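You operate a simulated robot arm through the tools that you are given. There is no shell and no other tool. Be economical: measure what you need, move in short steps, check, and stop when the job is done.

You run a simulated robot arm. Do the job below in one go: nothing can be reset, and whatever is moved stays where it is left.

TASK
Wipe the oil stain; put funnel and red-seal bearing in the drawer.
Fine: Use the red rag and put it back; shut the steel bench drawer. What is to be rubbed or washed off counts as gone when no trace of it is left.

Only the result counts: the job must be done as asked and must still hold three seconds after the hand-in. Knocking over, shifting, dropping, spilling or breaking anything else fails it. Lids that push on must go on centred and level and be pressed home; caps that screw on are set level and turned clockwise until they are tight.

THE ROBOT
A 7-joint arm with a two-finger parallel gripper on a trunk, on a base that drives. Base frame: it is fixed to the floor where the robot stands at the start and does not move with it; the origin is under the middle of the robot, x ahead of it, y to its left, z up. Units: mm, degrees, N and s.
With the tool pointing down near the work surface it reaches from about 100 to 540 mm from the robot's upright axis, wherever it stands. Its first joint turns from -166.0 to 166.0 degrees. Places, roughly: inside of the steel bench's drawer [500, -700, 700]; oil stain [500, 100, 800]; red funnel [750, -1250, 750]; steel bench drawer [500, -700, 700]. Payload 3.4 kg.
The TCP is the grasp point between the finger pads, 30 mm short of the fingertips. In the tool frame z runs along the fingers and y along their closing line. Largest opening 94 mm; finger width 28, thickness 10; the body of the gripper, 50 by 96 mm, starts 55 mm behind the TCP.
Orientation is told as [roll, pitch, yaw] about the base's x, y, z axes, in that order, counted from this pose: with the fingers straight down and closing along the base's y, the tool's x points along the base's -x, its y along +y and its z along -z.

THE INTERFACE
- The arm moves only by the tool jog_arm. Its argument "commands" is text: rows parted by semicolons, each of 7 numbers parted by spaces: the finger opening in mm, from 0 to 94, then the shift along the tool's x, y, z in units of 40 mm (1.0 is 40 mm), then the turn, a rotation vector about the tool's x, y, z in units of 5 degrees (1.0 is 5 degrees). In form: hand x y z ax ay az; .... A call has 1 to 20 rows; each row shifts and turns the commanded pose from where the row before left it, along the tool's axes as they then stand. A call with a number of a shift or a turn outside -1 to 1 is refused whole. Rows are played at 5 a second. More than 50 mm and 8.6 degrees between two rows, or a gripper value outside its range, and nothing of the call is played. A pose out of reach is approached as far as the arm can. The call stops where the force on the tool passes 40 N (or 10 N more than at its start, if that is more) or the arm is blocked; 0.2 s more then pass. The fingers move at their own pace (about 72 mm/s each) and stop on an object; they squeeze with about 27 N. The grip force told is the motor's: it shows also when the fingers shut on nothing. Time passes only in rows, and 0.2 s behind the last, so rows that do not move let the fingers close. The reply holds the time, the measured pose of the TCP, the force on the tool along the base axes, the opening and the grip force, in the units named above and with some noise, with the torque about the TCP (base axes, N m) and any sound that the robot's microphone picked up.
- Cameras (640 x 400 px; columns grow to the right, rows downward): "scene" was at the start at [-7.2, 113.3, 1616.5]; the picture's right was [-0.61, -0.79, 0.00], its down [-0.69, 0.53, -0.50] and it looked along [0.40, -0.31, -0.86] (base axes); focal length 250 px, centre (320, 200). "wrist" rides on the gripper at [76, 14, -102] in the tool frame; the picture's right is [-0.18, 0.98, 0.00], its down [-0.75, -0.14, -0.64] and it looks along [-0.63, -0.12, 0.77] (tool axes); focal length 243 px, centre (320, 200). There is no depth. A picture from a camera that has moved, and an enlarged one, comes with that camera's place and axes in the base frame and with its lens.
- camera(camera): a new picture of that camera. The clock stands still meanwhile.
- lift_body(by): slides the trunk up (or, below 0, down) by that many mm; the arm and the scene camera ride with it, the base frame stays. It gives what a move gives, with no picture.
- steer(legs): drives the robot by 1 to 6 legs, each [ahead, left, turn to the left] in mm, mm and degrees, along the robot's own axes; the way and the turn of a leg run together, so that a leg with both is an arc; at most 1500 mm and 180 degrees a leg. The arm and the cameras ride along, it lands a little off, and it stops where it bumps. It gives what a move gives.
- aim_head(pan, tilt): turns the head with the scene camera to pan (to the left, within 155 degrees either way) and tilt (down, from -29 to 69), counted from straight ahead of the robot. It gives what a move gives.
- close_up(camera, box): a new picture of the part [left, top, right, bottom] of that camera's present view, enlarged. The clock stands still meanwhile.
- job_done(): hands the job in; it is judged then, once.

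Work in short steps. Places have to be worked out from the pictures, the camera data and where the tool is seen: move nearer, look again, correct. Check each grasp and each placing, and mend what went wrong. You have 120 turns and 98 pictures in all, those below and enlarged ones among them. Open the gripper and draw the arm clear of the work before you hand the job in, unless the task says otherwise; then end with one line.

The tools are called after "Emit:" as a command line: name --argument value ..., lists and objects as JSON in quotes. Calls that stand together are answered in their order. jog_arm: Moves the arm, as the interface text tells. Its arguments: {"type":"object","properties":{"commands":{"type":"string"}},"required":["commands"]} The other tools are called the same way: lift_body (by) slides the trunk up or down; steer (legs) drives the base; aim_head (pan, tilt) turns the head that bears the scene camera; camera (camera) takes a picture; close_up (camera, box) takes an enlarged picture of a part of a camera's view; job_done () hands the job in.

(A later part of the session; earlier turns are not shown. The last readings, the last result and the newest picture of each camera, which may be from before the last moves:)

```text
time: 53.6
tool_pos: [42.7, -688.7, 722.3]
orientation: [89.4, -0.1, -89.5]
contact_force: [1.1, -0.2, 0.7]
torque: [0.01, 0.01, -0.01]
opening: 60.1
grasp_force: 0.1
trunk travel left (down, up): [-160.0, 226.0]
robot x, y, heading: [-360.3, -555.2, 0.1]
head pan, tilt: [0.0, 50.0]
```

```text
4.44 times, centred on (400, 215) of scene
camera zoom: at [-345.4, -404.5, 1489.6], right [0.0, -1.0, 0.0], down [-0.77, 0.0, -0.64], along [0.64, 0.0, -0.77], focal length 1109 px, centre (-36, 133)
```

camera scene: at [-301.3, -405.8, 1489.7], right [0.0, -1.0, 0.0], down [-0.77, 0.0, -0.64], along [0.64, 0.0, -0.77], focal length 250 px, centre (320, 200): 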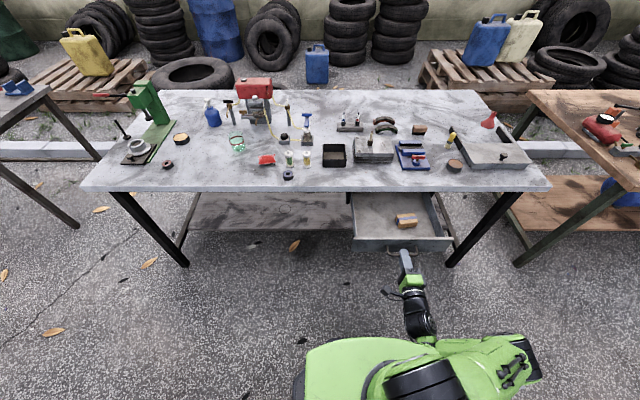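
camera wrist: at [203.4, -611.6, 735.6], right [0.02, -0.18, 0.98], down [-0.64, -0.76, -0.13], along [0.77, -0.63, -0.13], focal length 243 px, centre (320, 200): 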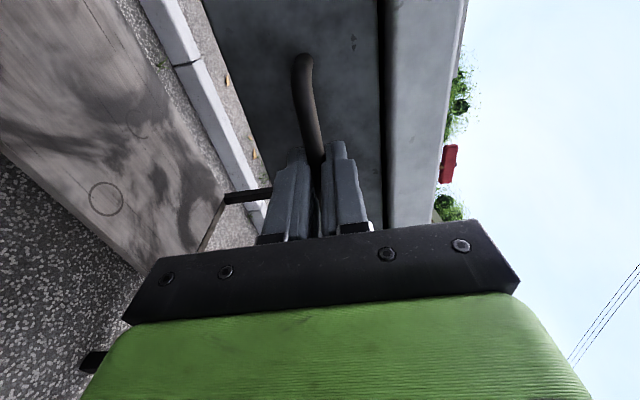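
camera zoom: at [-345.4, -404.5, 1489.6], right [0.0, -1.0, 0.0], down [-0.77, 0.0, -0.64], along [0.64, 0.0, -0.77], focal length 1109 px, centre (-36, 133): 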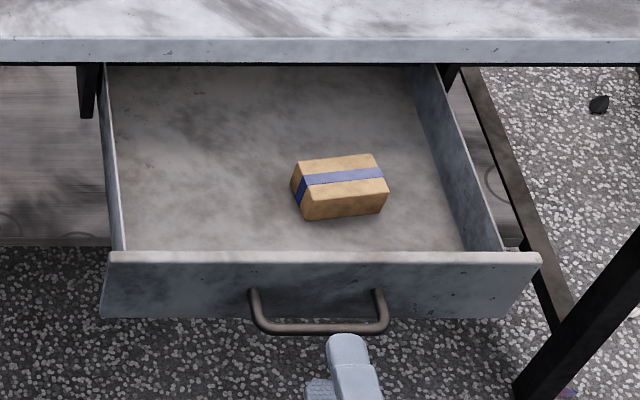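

The drawer is clear on its left side (y -520…-690), top rim z≈770. I raise the trunk and turn the tool down again.

Emit:
lift_body --by 180

Emit:
jog_arm --commands "94 0 0 0 1 0 0; 94 0 0 0 1 0 0; 94 0 0 0 1 0 0; 94 0 0 0 1 0 0; 94 0 0 0 1 0 0; 94 0 0 0 1 0 0; 94 0 0 0 1 0 0; 94 0 0 0 1 0 0; 94 0 0 0 1 0 0; 94 0 0 0 1 0 0; 94 0 0 0 1 0 0; 94 0 0 0 1 0 0; 94 0 0 0 1 0 0; 94 0 0 0 1 0 0; 94 0 0 0 1 0 0; 94 0 0 0 1 0 0; 94 0 0 0 1 0 0; 94 0 0 0 0.9 0 0"

```text
time: 55.6
tool_pos: [44.3, -687.5, 900.6]
orientation: [89.2, 0.0, -89.5]
contact_force: [0.0, 0.0, -0.4]
torque: [-0.01, -0.03, 0.01]
opening: 59.9
grasp_force: 0.1
trunk travel left (down, up): [-340.0, 46.0]
robot x, y, heading: [-360.8, -557.9, 0.1]
head pan, tilt: [0.0, 50.0]
```

```text
time: 59.4
tool_pos: [45.4, -686.4, 900.7]
orientation: [-0.3, 0.0, -89.7]
contact_force: [0.3, 0.4, 0.8]
torque: [0.0, 0.02, -0.02]
opening: 94.0
grasp_force: 0.0
trunk travel left (down, up): [-340.0, 46.0]
robot x, y, heading: [-363.0, -557.6, 0.2]
head pan, tilt: [0.0, 50.0]
```

I raise the hand 80 mm and drive to the bearing: first ahead a bit (away from the table behind), then left, then ahead.

Emit:
jog_arm --commands "94 0 0 -1 0 0 0; 94 0 0 -1 0 0 0; 94 0 0 0 0 0 0"

Emit:
steer --legs '[[100, 0, 0], [0, 750, 0], [340, 0, 0]]'

Emit:
camera --camera "wrist"

Emit:
camera --camera "scene"

```text
time: 60.2
tool_pos: [46.5, -687.5, 979.1]
orientation: [-0.3, 0.0, -89.7]
contact_force: [0.2, -0.6, -0.3]
torque: [0.0, 0.03, 0.0]
opening: 93.9
grasp_force: 0.0
trunk travel left (down, up): [-340.0, 46.0]
robot x, y, heading: [-358.4, -559.7, 0.1]
head pan, tilt: [0.0, 50.0]
```

```text
time: 66.9
tool_pos: [486.1, 80.3, 978.5]
orientation: [-0.2, 0.0, -89.3]
contact_force: [1.0, -0.1, 0.1]
torque: [0.01, 0.02, 0.03]
opening: 94.1
grasp_force: 0.1
trunk travel left (down, up): [-340.0, 46.0]
robot x, y, heading: [80.7, 203.2, 0.8]
head pan, tilt: [0.0, 50.0]
```

```text
60 pictures are left
camera wrist: at [499.8, 156.9, 1080.3], right [0.98, -0.17, 0.0], down [-0.13, -0.75, 0.64], along [-0.11, -0.63, -0.77], focal length 243 px, centre (320, 200)
```

wrist: 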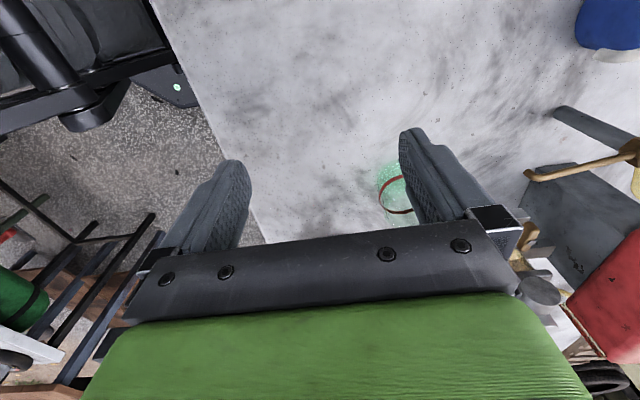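

```text
59 pictures are left
camera scene: at [95.0, 359.7, 1669.5], right [0.01, -1.0, 0.0], down [-0.77, -0.01, -0.64], along [0.64, 0.01, -0.77], focal length 250 px, centre (320, 200)
```

scene: 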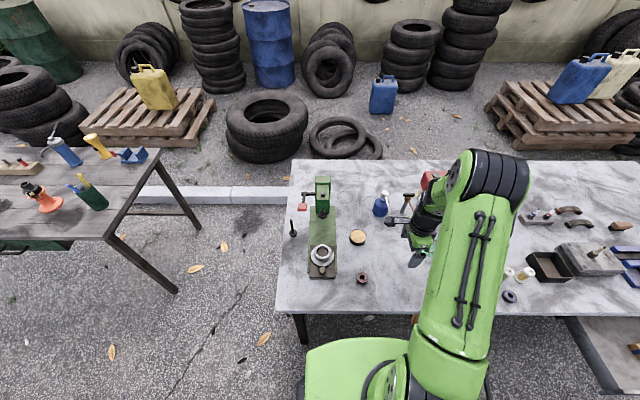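

The bearing is at about (454,216). I move above it and look from close by.

Emit:
jog_arm --commands "94 0.846 -0.19 0.3 0 0 0; 94 0.846 -0.19 0.3 0 0 0; 94 0.846 -0.19 0.3 0 0 0; 94 0.846 -0.19 0.3 0 0 0; 94 0 0 0 0 0 0"

Emit:
camera --camera "wrist"

Emit:
close_up --camera "scene" --box '[280, 200, 440, 300]'

```text
time: 68.1
tool_pos: [455.0, 214.7, 932.7]
orientation: [-0.3, 0.0, -89.3]
contact_force: [-0.2, 0.4, 0.6]
torque: [0.0, -0.01, -0.04]
opening: 93.9
grasp_force: 0.0
trunk travel left (down, up): [-340.0, 46.0]
robot x, y, heading: [76.0, 206.5, 0.5]
head pan, tilt: [0.0, 50.0]
```

```text
58 pictures are left
camera wrist: at [468.2, 291.9, 1033.6], right [0.98, -0.17, 0.0], down [-0.13, -0.75, 0.64], along [-0.11, -0.63, -0.77], focal length 243 px, centre (320, 200)
```

wrist: 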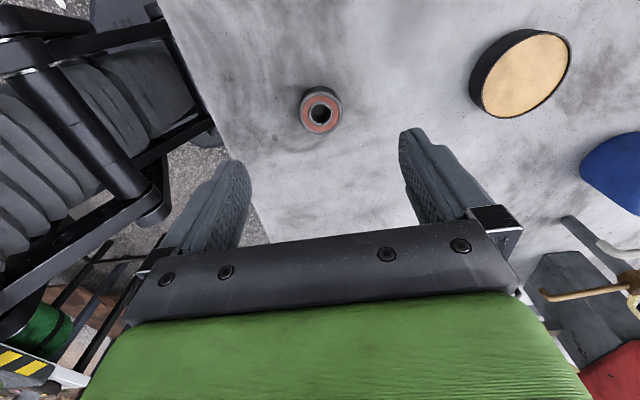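

```text
4.00 times, centred on (360, 250) of scene
camera zoom: at [93.9, 358.7, 1669.6], right [0.01, -1.0, 0.0], down [-0.77, -0.01, -0.64], along [0.64, 0.01, -0.77], focal length 998 px, centre (160, 0)
```

zoom: 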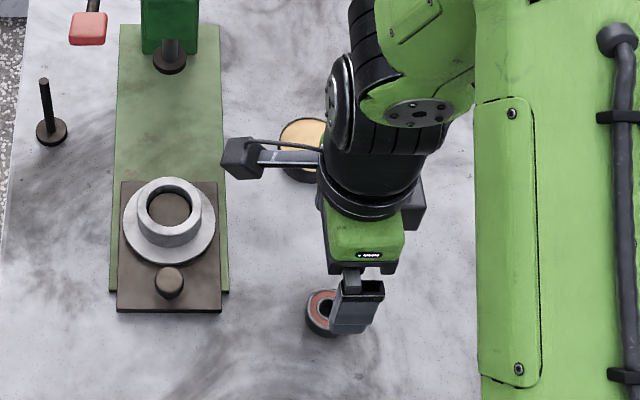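

Well centred over the bearing (OD ≈38 mm). I lower to TCP z≈833 and close.

Emit:
jog_arm --commands "94 0 0 0.9 0 0 0; 94 0 0 0.9 0 0 0; 94 0 0 0.45 0 0 0; 94 0 0 0.24 0 0 0; 94 0 0 0 0 0 0; 0 0 0 0 0 0 0; 0 0 0 0 0 0 0; 0 0 0 0 0 0 0; 0 0 0 0 0 0 0; 0 0 0 0 0 0 0"

Emit:
camera --camera "wrist"

```text
time: 70.3
tool_pos: [452.2, 215.4, 831.3]
orientation: [-0.2, -0.1, -89.3]
contact_force: [-0.2, -0.8, 0.0]
torque: [0.0, -0.02, 0.01]
opening: 38.8
grasp_force: 27.5
trunk travel left (down, up): [-340.0, 46.0]
robot x, y, heading: [80.8, 204.8, 0.7]
head pan, tilt: [0.0, 50.0]
```

```text
56 pictures are left
camera wrist: at [466.6, 292.4, 932.6], right [0.98, -0.17, 0.0], down [-0.13, -0.75, 0.64], along [-0.11, -0.63, -0.77], focal length 243 px, centre (320, 200)
```

wrist: 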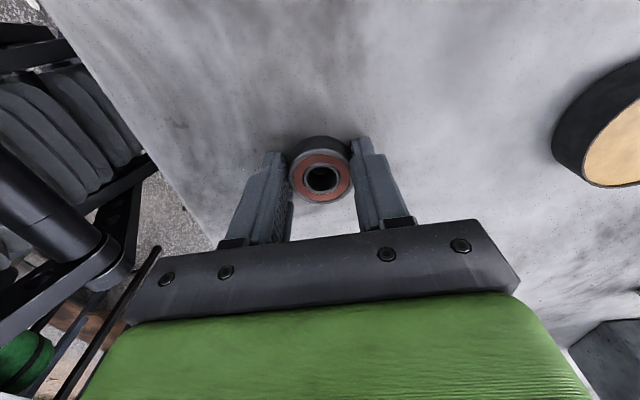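

Held at 38.8 mm. I lift and drive to the drawer.

Emit:
jog_arm --commands "0 0 0 -0.5 0 0 0; 0 0 0 -1 0 0 0; 0 0 0 -1 0 0 0; 0 0 0 -1 0 0 0; 0 0 0 0 0 0 0"

Emit:
steer --legs '[[-275, 0, -0.7], [0, -785, 0]]'

Emit:
camera --camera "wrist"

Emit:
camera --camera "scene"

```text
time: 71.5
tool_pos: [454.0, 212.3, 970.0]
orientation: [-0.3, -0.1, -89.3]
contact_force: [-0.7, -0.3, -1.0]
torque: [0.01, -0.03, 0.0]
opening: 38.9
grasp_force: 26.8
trunk travel left (down, up): [-340.0, 46.0]
robot x, y, heading: [75.8, 204.2, 0.4]
head pan, tilt: [0.0, 50.0]
```

```text
time: 77.3
tool_pos: [178.8, -578.9, 969.9]
orientation: [-0.2, 0.0, -89.9]
contact_force: [-0.8, -0.4, -0.4]
torque: [0.04, 0.01, 0.01]
opening: 38.5
grasp_force: 27.2
trunk travel left (down, up): [-340.0, 46.0]
robot x, y, heading: [-193.9, -580.3, -0.1]
head pan, tilt: [0.0, 50.0]
```

```text
55 pictures are left
camera wrist: at [192.7, -501.4, 1071.4], right [0.98, -0.18, 0.0], down [-0.14, -0.75, 0.64], along [-0.12, -0.63, -0.77], focal length 243 px, centre (320, 200)
```

wrist: 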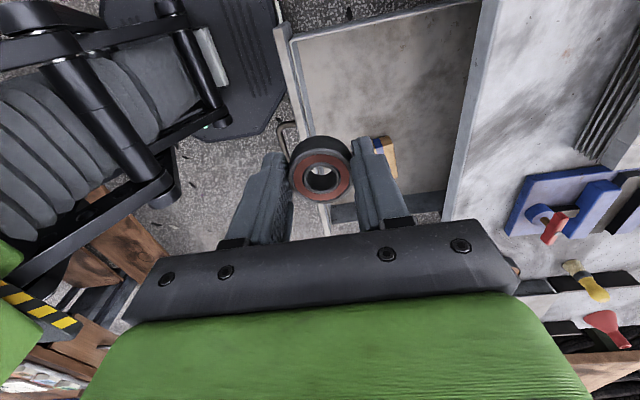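

```text
54 pictures are left
camera scene: at [-179.9, -428.2, 1669.5], right [0.0, -1.0, 0.0], down [-0.77, 0.0, -0.64], along [0.64, 0.0, -0.77], focal length 250 px, centre (320, 200)
```

scene: 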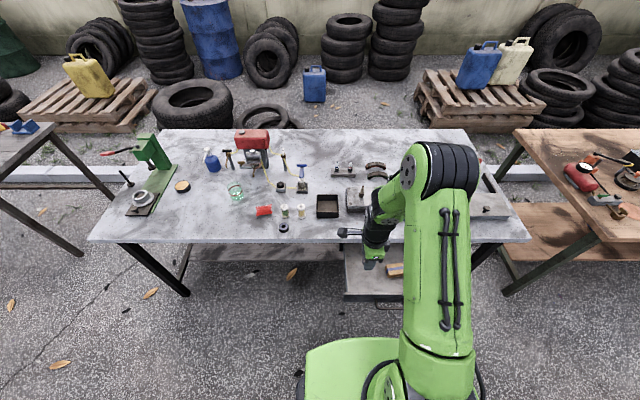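

Bearing still held. I move to (225,-590) over the drawer and go down to z≈770.

Emit:
jog_arm --commands "0 -0.1 0.6 0 0 0 0; 0 -0.1 0.55 0 0 0 0; 0 0 0 1 0 0 0; 0 0 0 1 0 0 0; 0 0 0 1 0 0 0; 0 0 0 1 0 0 0; 0 0 0 1 0 0 0; 0 0 0 0 0 0 0"

Emit:
camera --camera "wrist"

Emit:
close_up --camera "scene" --box '[330, 210, 430, 310]'

```text
time: 79.1
tool_pos: [224.5, -586.3, 769.3]
orientation: [-0.1, -0.1, -89.9]
contact_force: [0.0, 0.4, -0.5]
torque: [0.02, 0.0, -0.04]
opening: 39.0
grasp_force: 27.2
trunk travel left (down, up): [-340.0, 46.0]
robot x, y, heading: [-198.1, -581.0, 0.4]
head pan, tilt: [0.0, 50.0]
```

```text
53 pictures are left
camera wrist: at [238.7, -509.0, 870.4], right [0.98, -0.18, 0.0], down [-0.14, -0.75, 0.64], along [-0.12, -0.63, -0.77], focal length 243 px, centre (320, 200)
```

wrist: 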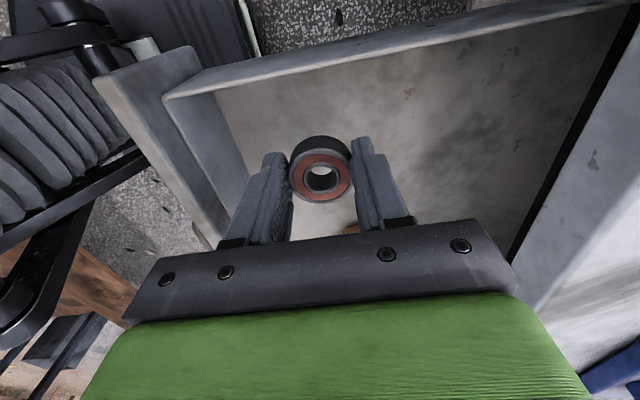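

```text
4.00 times, centred on (380, 260) of scene
camera zoom: at [-180.4, -427.7, 1669.5], right [0.0, -1.0, 0.0], down [-0.77, 0.0, -0.64], along [0.64, 0.0, -0.77], focal length 998 px, centre (80, -40)
```

zoom: 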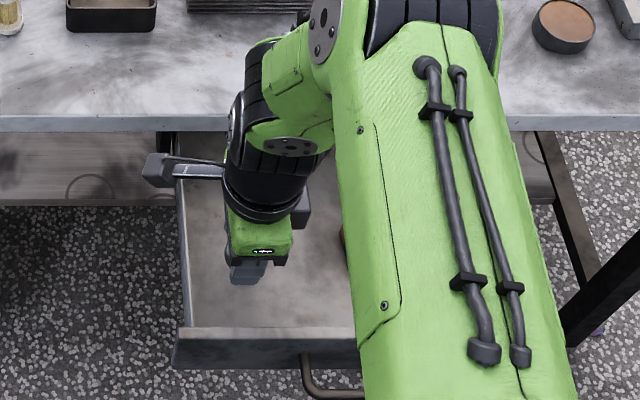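

Clearances look fine. I lower in small steps until the bearing touches the drawer floor.

Emit:
jog_arm --commands "0 0 0 0.4 0 0 0; 0 0 0 0.1 0 0 0; 0 0 0 0.1 0 0 0; 0 0 0 0 0 0 0"

Emit:
close_up --camera "wrist" --box '[220, 100, 420, 225]'

```text
time: 80.1
tool_pos: [223.4, -586.2, 745.8]
orientation: [-0.2, 0.0, -90.0]
contact_force: [-0.2, 0.0, -0.6]
torque: [0.02, 0.0, -0.01]
opening: 38.6
grasp_force: 27.0
trunk travel left (down, up): [-340.0, 46.0]
robot x, y, heading: [-194.6, -580.9, 0.2]
head pan, tilt: [0.0, 50.0]
```

```text
3.20 times, centred on (320, 162) of wrist
camera zoom: at [238.5, -508.9, 847.5], right [0.98, -0.18, 0.0], down [-0.14, -0.75, 0.64], along [-0.12, -0.63, -0.77], focal length 776 px, centre (320, 320)
```

zoom: 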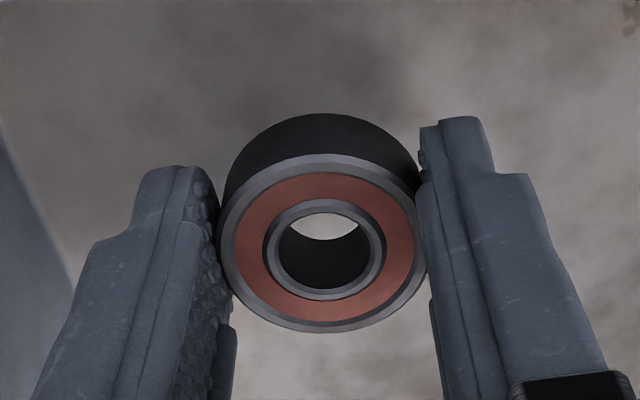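

Emit:
jog_arm --commands "0 0 0 0.12 0 0 0; 0 0 0 0.12 0 0 0; 0 0 0 0 0 0 0"

```text
time: 80.9
tool_pos: [224.0, -585.2, 737.4]
orientation: [-0.2, 0.1, -90.0]
contact_force: [-0.2, 0.7, -1.0]
torque: [0.01, 0.02, -0.02]
opening: 38.6
grasp_force: 26.8
trunk travel left (down, up): [-340.0, 46.0]
robot x, y, heading: [-195.4, -579.3, -0.1]
head pan, tilt: [0.0, 50.0]
```

No contact yet (z 737); I continue in small steps.

Emit:
jog_arm --commands "0 0 0 0.08 0 0 0; 0 0 0 0.08 0 0 0; 0 0 0 0 0 0 0"

Emit:
jog_arm --commands "0 0 0 0.06 0 0 0; 0 0 0 0 0 0 0"

```text
time: 81.7
tool_pos: [222.9, -586.0, 729.3]
orientation: [-0.4, 0.1, -89.9]
contact_force: [-1.0, 0.5, 0.0]
torque: [-0.02, 0.0, 0.01]
opening: 38.6
grasp_force: 27.2
trunk travel left (down, up): [-340.0, 46.0]
robot x, y, heading: [-198.0, -580.5, 0.0]
head pan, tilt: [0.0, 50.0]
```

```text
time: 82.3
tool_pos: [223.5, -587.0, 728.3]
orientation: [-0.2, 0.0, -90.0]
contact_force: [0.6, -0.1, -1.2]
torque: [0.01, -0.01, 0.01]
opening: 38.9
grasp_force: 27.2
trunk travel left (down, up): [-340.0, 46.0]
robot x, y, heading: [-198.9, -581.8, -0.1]
head pan, tilt: [0.0, 50.0]
```

Still no force; two more 2 mm steps.

Emit:
jog_arm --commands "0 0 0 0.05 0 0 0; 0 0 0 0 0 0 0"

Emit:
jog_arm --commands "0 0 0 0.05 0 0 0; 0 0 0 0 0 0 0"

Emit:
jog_arm --commands "0 0 0 0.05 0 0 0; 0 0 0 0 0 0 0"

Emit:
camera --camera "wrist"

```text
time: 82.9
tool_pos: [223.1, -584.8, 725.1]
orientation: [-0.2, 0.0, -89.9]
contact_force: [0.6, 0.0, -1.5]
torque: [0.02, 0.02, 0.02]
opening: 38.8
grasp_force: 26.9
trunk travel left (down, up): [-340.0, 46.0]
robot x, y, heading: [-198.4, -581.0, -0.1]
head pan, tilt: [0.0, 50.0]
```

```text
time: 83.5
tool_pos: [223.2, -586.2, 723.7]
orientation: [-0.3, 0.0, -89.9]
contact_force: [-1.0, 0.4, -0.3]
torque: [0.0, -0.01, 0.02]
opening: 38.7
grasp_force: 26.9
trunk travel left (down, up): [-340.0, 46.0]
robot x, y, heading: [-195.6, -581.0, 0.1]
head pan, tilt: [0.0, 50.0]
```

```text
time: 84.1
tool_pos: [223.2, -586.7, 721.3]
orientation: [-0.3, -0.1, -89.9]
contact_force: [-0.4, -0.4, -1.9]
torque: [-0.02, 0.0, 0.01]
opening: 38.5
grasp_force: 27.2
trunk travel left (down, up): [-340.0, 46.0]
robot x, y, heading: [-193.4, -580.0, -0.1]
head pan, tilt: [0.0, 50.0]
```

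```text
50 pictures are left
camera wrist: at [238.0, -509.5, 823.4], right [0.98, -0.18, 0.0], down [-0.14, -0.75, 0.64], along [-0.12, -0.63, -0.77], focal length 243 px, centre (320, 200)
```

wrist: 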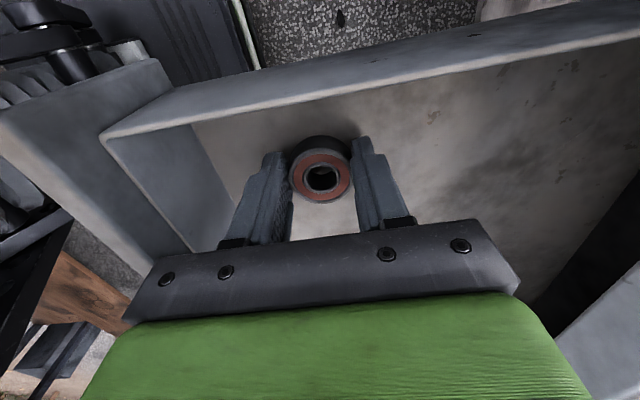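

Shadow shows it is close to the floor but not on it. Continuing in 3 mm steps.

Emit:
jog_arm --commands "0 0 0 0.07 0 0 0; 0 0 0 0 0 0 0"

Emit:
jog_arm --commands "0 0 0 0.07 0 0 0; 0 0 0 0 0 0 0"

Emit:
jog_arm --commands "0 0 0 0.07 0 0 0; 0 0 0 0 0 0 0"

```text
time: 84.7
tool_pos: [224.5, -585.9, 718.3]
orientation: [-0.1, 0.1, -89.9]
contact_force: [0.3, 0.7, -0.7]
torque: [0.02, 0.02, 0.02]
opening: 39.2
grasp_force: 26.6
trunk travel left (down, up): [-340.0, 46.0]
robot x, y, heading: [-199.5, -579.5, -0.1]
head pan, tilt: [0.0, 50.0]
```

```text
time: 85.3
tool_pos: [224.9, -586.4, 715.8]
orientation: [-0.2, 0.1, -90.0]
contact_force: [1.0, 0.3, 3.7]
torque: [-0.04, -0.12, 0.05]
opening: 38.8
grasp_force: 27.2
trunk travel left (down, up): [-340.0, 46.0]
robot x, y, heading: [-196.5, -582.7, -0.2]
head pan, tilt: [0.0, 50.0]
```

```text
time: 85.9
tool_pos: [223.3, -586.4, 715.5]
orientation: [0.0, -0.1, -89.9]
contact_force: [0.9, 0.8, 32.9]
torque: [0.05, 0.5, 0.09]
opening: 38.6
grasp_force: 26.4
trunk travel left (down, up): [-340.0, 46.0]
robot x, y, heading: [-196.0, -582.9, 0.1]
head pan, tilt: [0.0, 50.0]
```

It rests on the floor at TCP z≈715.5 (drawer floor ≈684). I ease off, open to 60 and rise.

Emit:
jog_arm --commands "0 0 0 -0.07 0 0 0; 0 0 0 0 0 0 0; 60 0 0 0 0 0 0; 60 0 0 0 0 0 0; 60 0 0 -0.5 0 0 0; 60 0 0 -1 0 0 0; 60 0 0 -1 0 0 0; 60 0 0 -1 0 0 0; 60 0 0 -1 0 0 0; 60 0 0 -1 0 0 0; 60 0 0 -1 0 0 0; 60 0 0 0 0 0 0"

Emit:
camera --camera "wrist"

```text
time: 88.5
tool_pos: [224.4, -584.5, 977.3]
orientation: [-0.3, 0.1, -89.9]
contact_force: [0.2, -0.8, 0.3]
torque: [0.01, 0.02, 0.0]
opening: 60.1
grasp_force: 0.1
trunk travel left (down, up): [-340.0, 46.0]
robot x, y, heading: [-201.6, -584.6, 0.1]
head pan, tilt: [0.0, 50.0]
```

```text
49 pictures are left
camera wrist: at [239.7, -507.6, 1077.9], right [0.98, -0.18, 0.0], down [-0.14, -0.75, 0.64], along [-0.12, -0.63, -0.77], focal length 243 px, centre (320, 200)
```

wrist: 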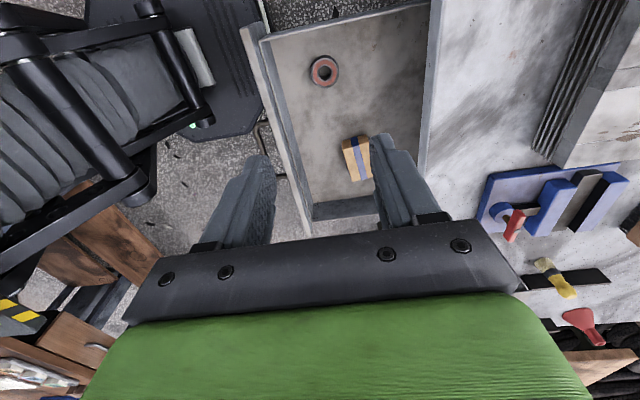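

Bearing is in the drawer. The funnel is around (735,-1205), mouth down; I drive right and ahead to look at it.

Emit:
steer --legs '[[0, -540, 0], [260, 0, 0]]'

Emit:
aim_head --pan -20 --tilt 45

Emit:
camera --camera "scene"

Emit:
camera --camera "wrist"

```text
time: 93.1
tool_pos: [482.2, -1126.6, 976.2]
orientation: [-0.3, 0.0, -90.3]
contact_force: [-0.4, 0.5, -0.4]
torque: [-0.05, 0.07, 0.03]
opening: 60.1
grasp_force: 0.1
trunk travel left (down, up): [-340.0, 46.0]
robot x, y, heading: [62.9, -1125.7, -0.6]
head pan, tilt: [0.0, 50.0]
```

```text
time: 93.9
tool_pos: [481.7, -1126.7, 976.7]
orientation: [-0.2, 0.1, -90.3]
contact_force: [-0.2, 0.3, -0.1]
torque: [0.02, -0.01, 0.04]
opening: 60.2
grasp_force: 0.1
trunk travel left (down, up): [-340.0, 46.0]
robot x, y, heading: [61.4, -1118.9, -0.5]
head pan, tilt: [-20.0, 45.0]
```

```text
48 pictures are left
camera scene: at [77.1, -994.2, 1676.4], right [-0.35, -0.94, 0.0], down [-0.66, 0.25, -0.71], along [0.66, -0.25, -0.71], focal length 250 px, centre (320, 200)
```

scene: 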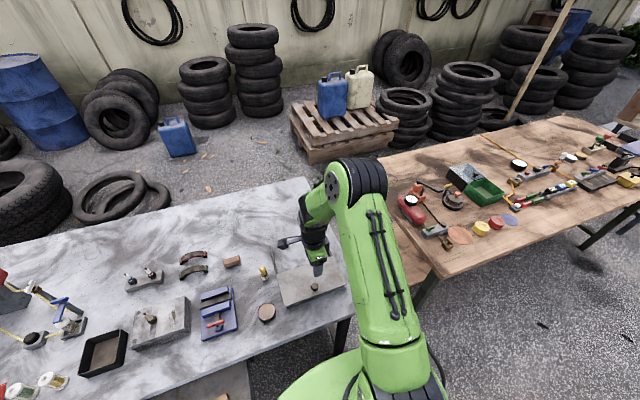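

```text
47 pictures are left
camera wrist: at [496.6, -1049.6, 1077.9], right [0.98, -0.19, 0.0], down [-0.14, -0.75, 0.64], along [-0.12, -0.63, -0.77], focal length 243 px, centre (320, 200)
```

wrist: 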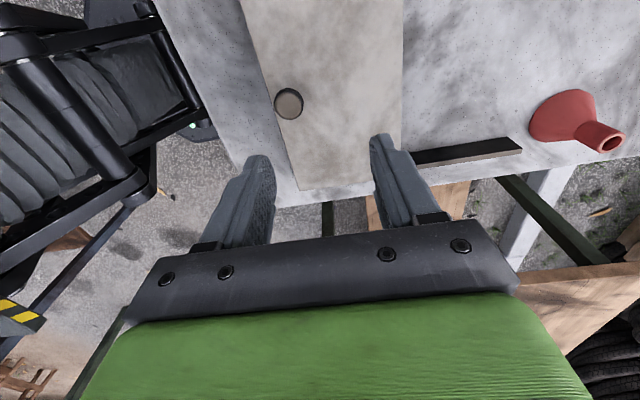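

The funnel base is at (745,-1208), its tip at z≈866 (66 mm tall, so it fits in the drawer as it stands). I zoom on it.

Emit:
close_up --camera "wrist" --box '[500, 70, 640, 170]'

Emit:
close_up --camera "scene" --box '[240, 180, 380, 280]'

```text
4.00 times, centred on (570, 120) of wrist
camera zoom: at [496.6, -1049.6, 1077.9], right [0.98, -0.19, 0.0], down [-0.14, -0.75, 0.64], along [-0.12, -0.63, -0.77], focal length 970 px, centre (-680, 520)
```

zoom: 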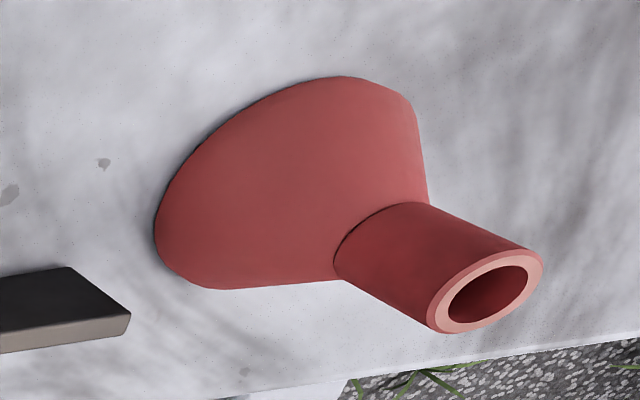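

```text
4.00 times, centred on (310, 230) of scene
camera zoom: at [77.1, -994.2, 1676.4], right [-0.35, -0.94, 0.0], down [-0.66, 0.25, -0.71], along [0.66, -0.25, -0.71], focal length 998 px, centre (360, 80)
```

zoom: 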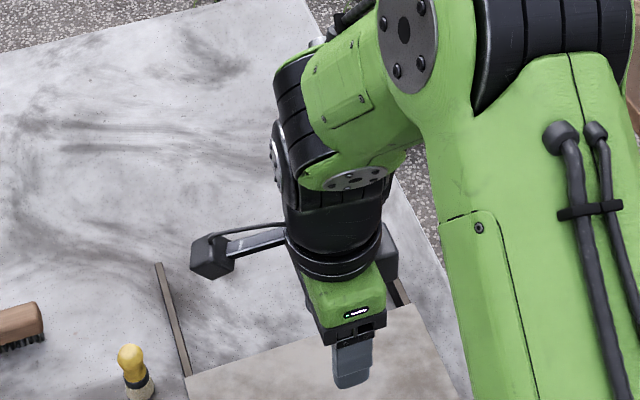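

The spout spans z 839–866, OD ≈24 mm, axis (745,-1206). I turn the tool to close along ~y and tilt it forward 45° for reach.

Emit:
jog_arm --commands "60 0 0 0 0 0 -0.98; 60 0 0 0 0 0 -0.98; 60 0 0 0 0 0 -0.98; 60 0 0 0 0 0 -0.98; 60 0 0 0 0 0 -0.98; 60 0 0 0 0 0 -0.98; 60 0 0 0 0 0 -0.98; 60 0 0 0 0 0 -0.98; 60 0 0 0 0 0 -0.98; 60 0 0 0 0 0 -0.98; 60 0 0 0 0 0 -0.98; 60 0 0 0 0 0 -0.98; 60 0 0 0 0 0 -0.98; 60 0 0 0 0 0 -0.98; 60 0 0 0 0 0 -0.98; 60 0 0 0 0 0 -0.98; 60 0 0 0 0 0 -0.98"

Emit:
jog_arm --commands "60 0 0 0 0 -1 0; 60 0 0 0 0 -1 0; 60 0 0 0 0 -1 0; 60 0 0 0 0 -1 0; 60 0 0 0 0 -1 0; 60 0 0 0 0 -1 0; 60 0 0 0 0 -1 0; 60 0 0 0 0 -1 0; 60 0 0 0 0 -1 0; 60 0 0 0 0 0 0"

Emit:
steer --legs '[[22, 0, 0]]'

```text
time: 97.5
tool_pos: [481.9, -1126.8, 977.9]
orientation: [-0.2, 0.2, -6.9]
contact_force: [1.0, -0.3, -0.1]
torque: [-0.03, 0.03, 0.02]
opening: 59.9
grasp_force: 0.1
trunk travel left (down, up): [-340.0, 46.0]
robot x, y, heading: [58.9, -1122.5, -0.6]
head pan, tilt: [-20.0, 45.0]
```

```text
time: 99.7
tool_pos: [480.7, -1126.4, 976.7]
orientation: [0.1, -44.7, -7.1]
contact_force: [-1.1, -0.1, -0.4]
torque: [-0.02, 0.0, 0.02]
opening: 59.9
grasp_force: 0.0
trunk travel left (down, up): [-340.0, 46.0]
robot x, y, heading: [59.7, -1121.1, -0.4]
head pan, tilt: [-20.0, 45.0]
```

```text
time: 100.5
tool_pos: [502.9, -1125.8, 976.2]
orientation: [-0.1, -44.8, -6.9]
contact_force: [0.2, -0.9, -0.3]
torque: [0.0, -0.02, -0.03]
opening: 60.0
grasp_force: 0.1
trunk travel left (down, up): [-340.0, 46.0]
robot x, y, heading: [84.1, -1120.8, -0.5]
head pan, tilt: [-20.0, 45.0]
```

I move to a standoff at about (650,-1194,930) and look with the wrist camera.

Emit:
jog_arm --commands "60 -0.38 -0.25 0.71 0 0 0; 60 -0.38 -0.25 0.71 0 0 0; 60 -0.38 -0.25 0.71 0 0 0; 60 -0.38 -0.25 0.71 0 0 0; 60 -0.38 -0.25 0.71 0 0 0; 60 0 0 0 0 0 0"

Emit:
camera --camera "wrist"

Emit:
close_up --camera "scene" --box '[240, 170, 400, 270]'

```text
time: 101.9
tool_pos: [650.4, -1194.6, 929.8]
orientation: [-0.1, -44.8, -6.9]
contact_force: [-0.3, 0.6, 0.4]
torque: [0.01, -0.03, 0.0]
opening: 60.0
grasp_force: 0.1
trunk travel left (down, up): [-340.0, 46.0]
robot x, y, heading: [82.0, -1121.1, -0.6]
head pan, tilt: [-20.0, 45.0]
```

```text
44 pictures are left
camera wrist: at [526.5, -1165.0, 947.7], right [0.25, 0.96, 0.13], down [0.07, -0.15, 0.99], along [0.97, -0.24, -0.1], focal length 243 px, centre (320, 200)
```

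wrist: 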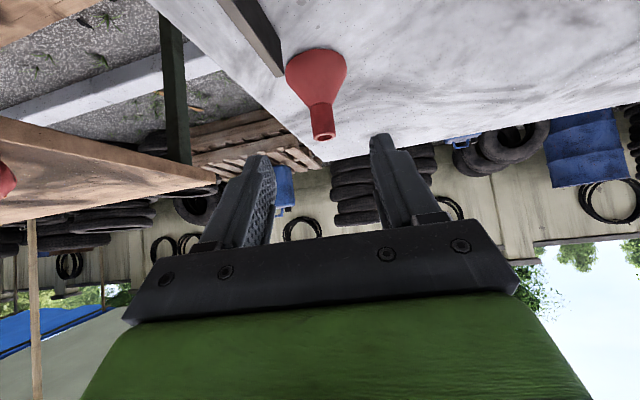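

```text
4.00 times, centred on (320, 220) of scene
camera zoom: at [98.5, -994.0, 1676.3], right [-0.35, -0.94, 0.0], down [-0.66, 0.25, -0.71], along [0.66, -0.25, -0.71], focal length 998 px, centre (320, 120)
```

zoom: 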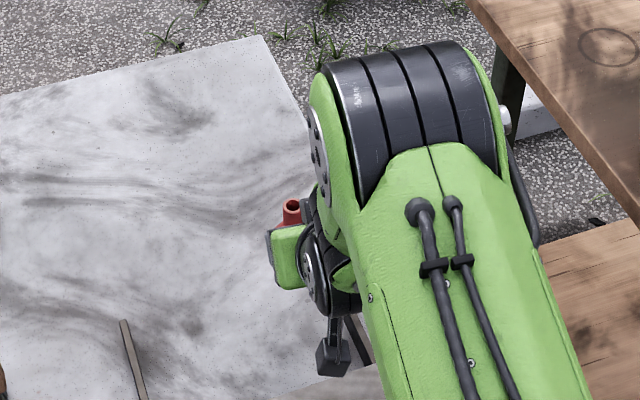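

The funnel axis is (742,-1207), confirmed by both cameras. I advance along the tool axis so the fingers straddle the spout.

Emit:
jog_arm --commands "60 -0.14 0 0.82 0 0 0; 60 -0.14 0 0.82 0 0 0; 60 -0.14 -0.02 0.6 0 0 0; 60 0 0 0.22 0 0 0; 60 0 0 0 0 0 0"

Emit:
camera --camera "wrist"

Emit:
close_up --camera "scene" --box '[260, 170, 380, 245]'

```text
time: 103.1
tool_pos: [731.2, -1206.5, 872.7]
orientation: [0.0, -44.9, -6.9]
contact_force: [0.8, 0.3, 0.4]
torque: [0.0, -0.02, 0.03]
opening: 59.7
grasp_force: 0.0
trunk travel left (down, up): [-340.0, 46.0]
robot x, y, heading: [80.4, -1122.2, -0.5]
head pan, tilt: [-20.0, 45.0]
```

```text
42 pictures are left
camera wrist: at [607.0, -1177.2, 890.9], right [0.25, 0.96, 0.13], down [0.07, -0.15, 0.99], along [0.97, -0.24, -0.1], focal length 243 px, centre (320, 200)
```

wrist: 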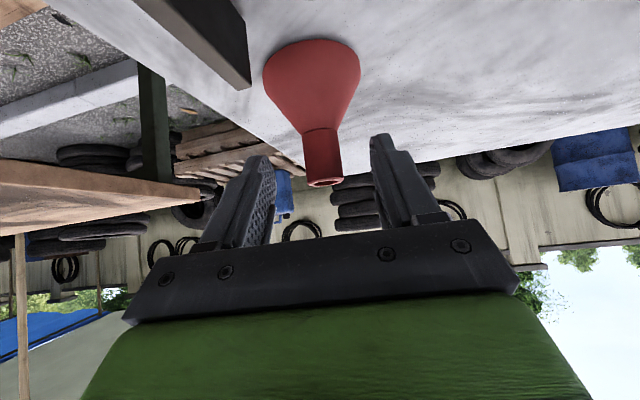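

```text
5.33 times, centred on (320, 208) of scene
camera zoom: at [99.2, -994.5, 1676.4], right [-0.35, -0.94, 0.0], down [-0.66, 0.25, -0.71], along [0.66, -0.25, -0.71], focal length 1331 px, centre (320, 160)
```

zoom: 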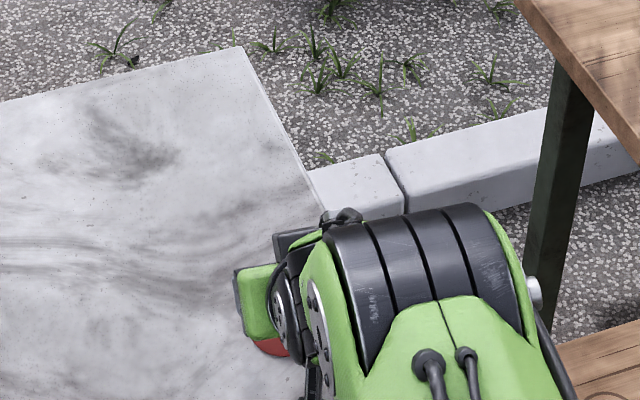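

The spout is centred between the fingers. I close.

Emit:
jog_arm --commands "0 0 0 0 0 0 0; 0 0 0 0 0 0 0; 0 0 0 0 0 0 0; 0 0 0 0 0 0 0; 0 0 0 0 0 0 0"

Emit:
camera --camera "wrist"

```text
time: 104.3
tool_pos: [730.9, -1207.5, 872.1]
orientation: [-0.1, -44.8, -7.0]
contact_force: [-0.8, 0.5, 0.9]
torque: [0.04, 0.02, 0.01]
opening: 34.3
grasp_force: 27.0
trunk travel left (down, up): [-340.0, 46.0]
robot x, y, heading: [83.4, -1120.6, -0.4]
head pan, tilt: [-20.0, 45.0]
```

```text
40 pictures are left
camera wrist: at [606.8, -1177.1, 891.2], right [0.25, 0.96, 0.13], down [0.07, -0.15, 0.99], along [0.97, -0.24, -0.1], focal length 243 px, centre (320, 200)
```

wrist: 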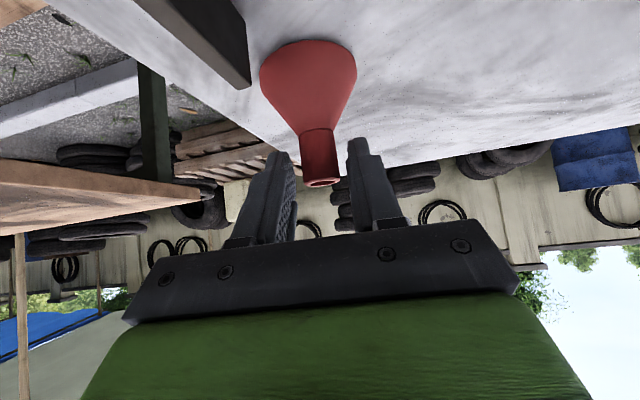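

Held at 34 mm (on the tapered part). I test with a gentle 20 mm lift.

Emit:
jog_arm --commands "0 -0.1 0 -0.1 0 0 0; 0 -0.15 0 -0.15 0 0 0; 0 -0.15 0 -0.15 0 0 0; 0 0 0 0 0 0 0"

Emit:
camera --camera "wrist"

```text
time: 105.3
tool_pos: [729.9, -1206.4, 895.0]
orientation: [0.0, -44.9, -6.9]
contact_force: [0.9, -0.3, -0.6]
torque: [0.01, 0.0, -0.01]
opening: 33.9
grasp_force: 26.8
trunk travel left (down, up): [-340.0, 46.0]
robot x, y, heading: [85.1, -1119.3, -0.5]
head pan, tilt: [-20.0, 45.0]
```

```text
39 pictures are left
camera wrist: at [606.2, -1176.1, 913.4], right [0.25, 0.96, 0.13], down [0.07, -0.15, 0.99], along [0.97, -0.24, -0.1], focal length 243 px, centre (320, 200)
```

wrist: 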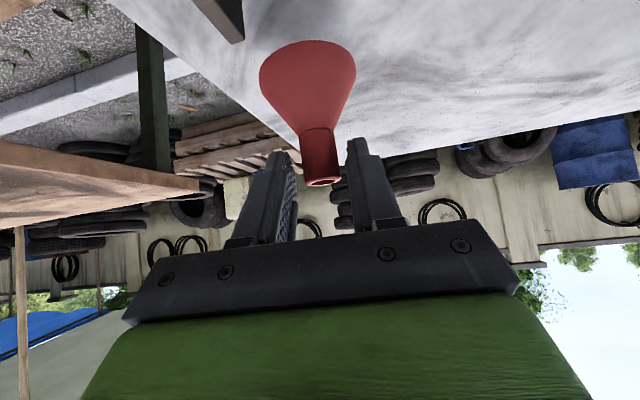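

The funnel holds firmly. For a clean placing I'll set it down nearer at about (630,-1120) on clear bench and regrasp it with an upright tool.

Emit:
jog_arm --commands "0 -0.62 0 -0.62 0 0 0; 0 0.534 0.46 -0.534 0 0 0; 0 0.534 0.46 -0.534 0 0 0; 0 0.534 0.46 -0.534 0 0 0; 0 0.534 0.46 -0.534 0 0 0; 0 0 0 0 0 0 0"

Emit:
camera --camera "wrist"

Emit:
close_up --camera "scene" --box '[220, 180, 400, 300]'

```text
time: 106.7
tool_pos: [621.7, -1116.7, 929.7]
orientation: [-0.2, -44.8, -6.9]
contact_force: [0.6, -0.4, 0.3]
torque: [0.02, 0.01, -0.01]
opening: 33.2
grasp_force: 26.8
trunk travel left (down, up): [-340.0, 46.0]
robot x, y, heading: [85.5, -1120.8, -0.5]
head pan, tilt: [-20.0, 45.0]
```

```text
38 pictures are left
camera wrist: at [497.3, -1088.0, 948.1], right [0.25, 0.96, 0.13], down [0.07, -0.15, 0.99], along [0.97, -0.24, -0.1], focal length 243 px, centre (320, 200)
```

wrist: 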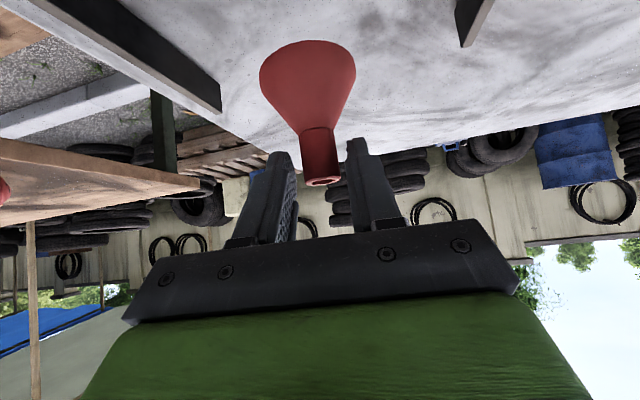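

```text
3.33 times, centred on (310, 240) of scene
camera zoom: at [99.7, -995.3, 1676.4], right [-0.35, -0.94, 0.0], down [-0.66, 0.25, -0.71], along [0.66, -0.25, -0.71], focal length 832 px, centre (353, 67)
```

zoom: 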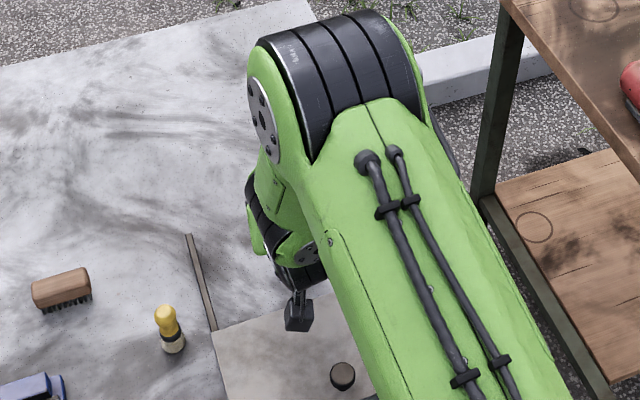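

The spot is clear. I lower the funnel to the bench, slowly at the end.

Emit:
jog_arm --commands "0 0.44 0 0.44 0 0 0; 0 0.44 0 0.44 0 0 0; 0 0.05 0 0.05 0 0 0; 0 0 0 0 0 0 0"

Emit:
jog_arm --commands "0 0.035 0 0.035 0 0 0; 0 0 0 0 0 0 0"

Emit:
jog_arm --commands "0 0.035 0 0.035 0 0 0; 0 0 0 0 0 0 0"

```text
time: 107.7
tool_pos: [621.3, -1116.7, 877.0]
orientation: [-0.1, -44.8, -7.0]
contact_force: [-0.7, -0.1, -0.8]
torque: [0.01, 0.01, 0.0]
opening: 32.8
grasp_force: 26.8
trunk travel left (down, up): [-340.0, 46.0]
robot x, y, heading: [82.9, -1122.3, -0.5]
head pan, tilt: [-20.0, 45.0]
```

```text
time: 108.3
tool_pos: [621.7, -1117.6, 874.2]
orientation: [0.0, -44.8, -7.0]
contact_force: [-0.6, 0.2, -1.0]
torque: [-0.01, 0.0, -0.02]
opening: 32.9
grasp_force: 27.1
trunk travel left (down, up): [-340.0, 46.0]
robot x, y, heading: [81.4, -1122.0, -0.4]
head pan, tilt: [-20.0, 45.0]
```

```text
time: 108.9
tool_pos: [620.2, -1117.1, 874.6]
orientation: [0.0, -45.0, -7.0]
contact_force: [0.5, 0.2, 7.7]
torque: [0.13, -0.05, -0.04]
opening: 32.6
grasp_force: 26.8
trunk travel left (down, up): [-340.0, 46.0]
robot x, y, heading: [83.9, -1121.3, -0.7]
head pan, tilt: [-20.0, 45.0]
```

It touches (7.7 N). I open and back out along the tool axis.

Emit:
jog_arm --commands "70 0 0 0 0 0 0; 70 0 0 0 0 0 0; 70 0 0 0 0 0 0; 70 -0.1 0 -0.6 0 0 0; 70 -0.2 0 -0.9 0 0 0; 70 -0.2 0 -0.9 0 0 0; 70 0 0 0 0 0 0"

Emit:
camera --camera "wrist"

```text
time: 110.5
tool_pos: [565.4, -1110.8, 955.1]
orientation: [-0.1, -44.8, -7.0]
contact_force: [0.4, 0.4, -0.2]
torque: [0.02, 0.0, -0.01]
opening: 69.9
grasp_force: 0.1
trunk travel left (down, up): [-340.0, 46.0]
robot x, y, heading: [83.2, -1123.5, -0.4]
head pan, tilt: [-20.0, 45.0]
```

```text
36 pictures are left
camera wrist: at [441.1, -1081.8, 972.6], right [0.25, 0.96, 0.13], down [0.07, -0.15, 0.99], along [0.97, -0.24, -0.1], focal length 243 px, centre (320, 200)
```

wrist: 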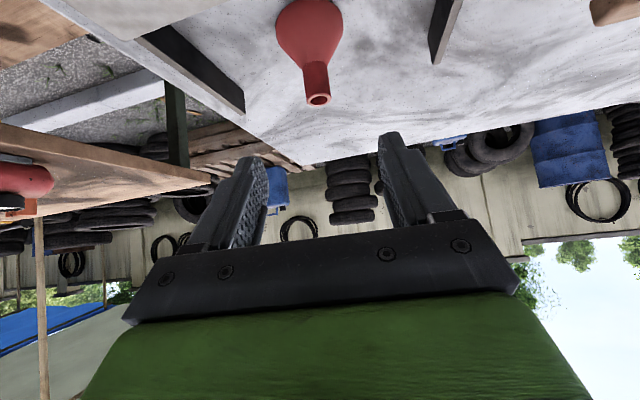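

The funnel stands at (634,-1121). I untilt the tool to about 10° and hover above it.

Emit:
jog_arm --commands "70 0 0 0 0 1 0; 70 0 0 0 0 1 0; 70 0 0 0 0 1 0; 70 0 0 0 0 1 0; 70 0 0 0 0 1 0; 70 0 0 0 0 1 0; 70 0 0 0 0 1 0; 70 -0.73 -0.02 0.51 0 0 0; 70 -0.73 -0.02 0.51 0 0 0; 70 0 0 0 0 0 0"

Emit:
camera --camera "wrist"

```text
time: 112.7
tool_pos: [627.9, -1120.7, 925.1]
orientation: [-0.2, -9.9, -7.1]
contact_force: [-0.5, -0.4, -0.7]
torque: [0.0, 0.01, -0.01]
opening: 69.7
grasp_force: 0.2
trunk travel left (down, up): [-340.0, 46.0]
robot x, y, heading: [81.7, -1117.8, -0.2]
head pan, tilt: [-20.0, 45.0]
```

```text
35 pictures are left
camera wrist: at [538.8, -1094.8, 1012.3], right [0.3, 0.95, 0.03], down [0.61, -0.22, 0.76], along [0.73, -0.21, -0.65], focal length 243 px, centre (320, 200)
```

wrist: 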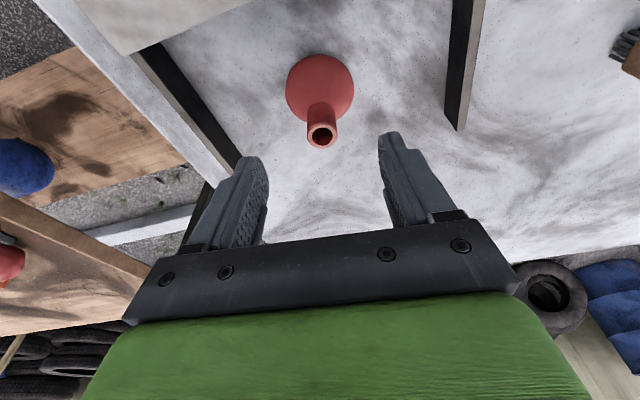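

Reachable and aligned. I go down 61 mm and close.

Emit:
jog_arm --commands "70 0.09 0 0.55 0 0 0; 70 0.09 0 0.55 0 0 0; 70 0.06 0 0.41 0 0 0; 70 0 0 0 0 0 0; 0 0 0 0 0 0 0; 0 0 0 0 0 0 0; 0 0 0 0 0 0 0; 0 0 0 0 0 0 0"

Emit:
camera --camera "wrist"

```text
time: 114.5
tool_pos: [628.8, -1121.9, 864.7]
orientation: [-0.1, -9.9, -7.0]
contact_force: [0.4, 0.1, 0.7]
torque: [0.02, 0.0, 0.0]
opening: 40.3
grasp_force: 27.1
trunk travel left (down, up): [-340.0, 46.0]
robot x, y, heading: [79.1, -1117.8, -0.4]
head pan, tilt: [-20.0, 45.0]
```

```text
34 pictures are left
camera wrist: at [539.5, -1094.7, 951.0], right [0.3, 0.95, 0.03], down [0.61, -0.22, 0.76], along [0.73, -0.21, -0.65], focal length 243 px, centre (320, 200)
```

wrist: 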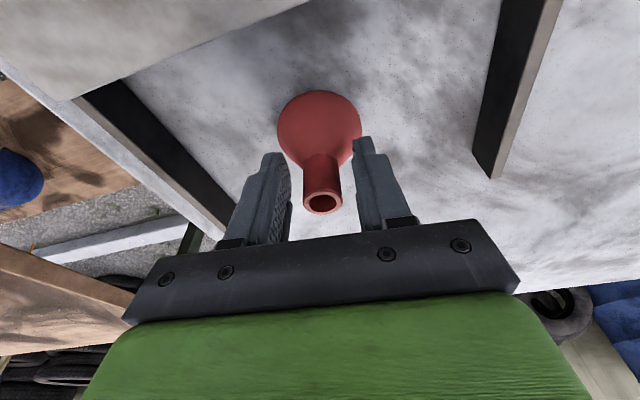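

Held at 40 mm. I lift 80 mm and drive directly to the drawer.

Emit:
jog_arm --commands "0 -0.04 0 -0.25 0 0 0; 0 -0.15 0 -0.85 0 0 0; 0 -0.15 0 -0.85 0 0 0"

Emit:
steer --legs '[[-388, 474, 0.4]]'

Emit:
camera --camera "wrist"

```text
time: 115.3
tool_pos: [631.2, -1123.0, 943.4]
orientation: [-0.1, -9.8, -7.0]
contact_force: [0.2, 0.0, -0.5]
torque: [0.02, -0.01, -0.03]
opening: 39.8
grasp_force: 26.7
trunk travel left (down, up): [-340.0, 46.0]
robot x, y, heading: [80.1, -1120.2, -0.5]
head pan, tilt: [-20.0, 45.0]
```

```text
time: 118.7
tool_pos: [249.6, -643.4, 944.3]
orientation: [-0.1, -9.8, -6.2]
contact_force: [-0.1, 0.9, 0.0]
torque: [-0.03, 0.02, -0.04]
opening: 39.6
grasp_force: 26.8
trunk travel left (down, up): [-340.0, 46.0]
robot x, y, heading: [-296.9, -651.6, -0.1]
head pan, tilt: [-20.0, 45.0]
```

```text
33 pictures are left
camera wrist: at [158.7, -619.1, 1031.0], right [0.29, 0.96, 0.03], down [0.61, -0.21, 0.76], along [0.73, -0.2, -0.65], focal length 243 px, centre (320, 200)
```

wrist: 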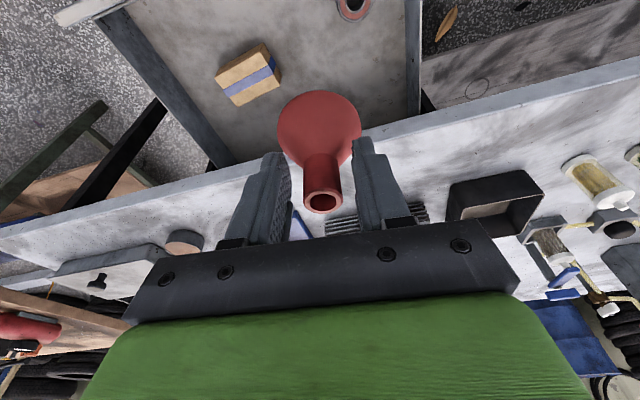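

Placed over the free space between bearing and box. I descend 165 mm, then feel for the floor.

Emit:
jog_arm --commands "0 0.2 -0.1 0.9 0 0 0; 0 0.17 0 0.98 0 0 0; 0 0.17 0 0.98 0 0 0; 0 0.17 0 0.98 0 0 0; 0 0.04 0 0.25 0 0 0; 0 0 0 0 0 0 0"

Emit:
camera --camera "wrist"

```text
time: 120.1
tool_pos: [245.3, -650.3, 778.4]
orientation: [-0.1, -9.7, -6.4]
contact_force: [-0.5, -0.4, -0.5]
torque: [0.01, 0.0, 0.02]
opening: 39.1
grasp_force: 27.7
trunk travel left (down, up): [-340.0, 46.0]
robot x, y, heading: [-300.5, -653.0, 0.0]
head pan, tilt: [-20.0, 45.0]
```

```text
32 pictures are left
camera wrist: at [155.2, -624.9, 864.5], right [0.29, 0.96, 0.03], down [0.61, -0.21, 0.76], along [0.73, -0.2, -0.65], focal length 243 px, centre (320, 200)
```

wrist: 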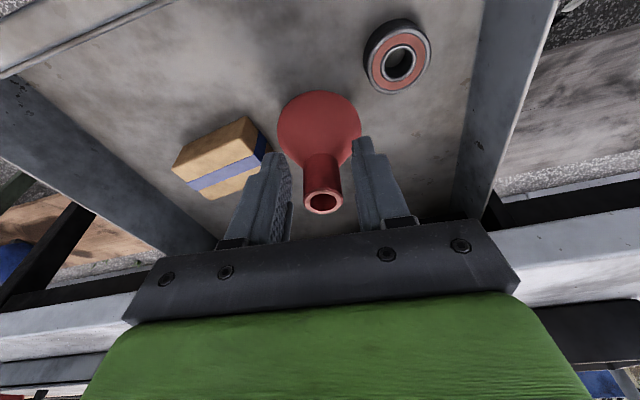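

Clear of box and bearing. Lowering 20 mm, then small steps.

Emit:
jog_arm --commands "0 0.045 0.06 0.25 0 0 0; 0 0.045 0.06 0.25 0 0 0; 0 0 0 0 0 0 0"

Emit:
jog_arm --commands "0 0.015 0 0.08 0 0 0; 0 0 0 0 0 0 0"

Emit:
jog_arm --commands "0 0.015 0 0.08 0 0 0; 0 0 0 0 0 0 0"

```text
time: 120.9
tool_pos: [247.6, -644.3, 757.2]
orientation: [-0.1, -9.8, -6.4]
contact_force: [0.1, -1.4, -0.3]
torque: [0.02, 0.0, 0.04]
opening: 39.2
grasp_force: 27.1
trunk travel left (down, up): [-340.0, 46.0]
robot x, y, heading: [-299.0, -647.9, 0.1]
head pan, tilt: [-20.0, 45.0]
```

```text
time: 121.5
tool_pos: [246.5, -645.4, 752.8]
orientation: [-0.1, -9.7, -6.4]
contact_force: [0.4, 0.2, -0.4]
torque: [0.02, 0.0, -0.02]
opening: 39.2
grasp_force: 26.5
trunk travel left (down, up): [-340.0, 46.0]
robot x, y, heading: [-303.3, -647.7, 0.1]
head pan, tilt: [-20.0, 45.0]
```

```text
time: 122.1
tool_pos: [247.7, -642.8, 750.2]
orientation: [-0.2, -10.0, -6.4]
contact_force: [0.0, -0.2, 2.9]
torque: [0.1, -0.07, -0.02]
opening: 39.5
grasp_force: 27.3
trunk travel left (down, up): [-340.0, 46.0]
robot x, y, heading: [-297.0, -651.5, 0.2]
head pan, tilt: [-20.0, 45.0]
```

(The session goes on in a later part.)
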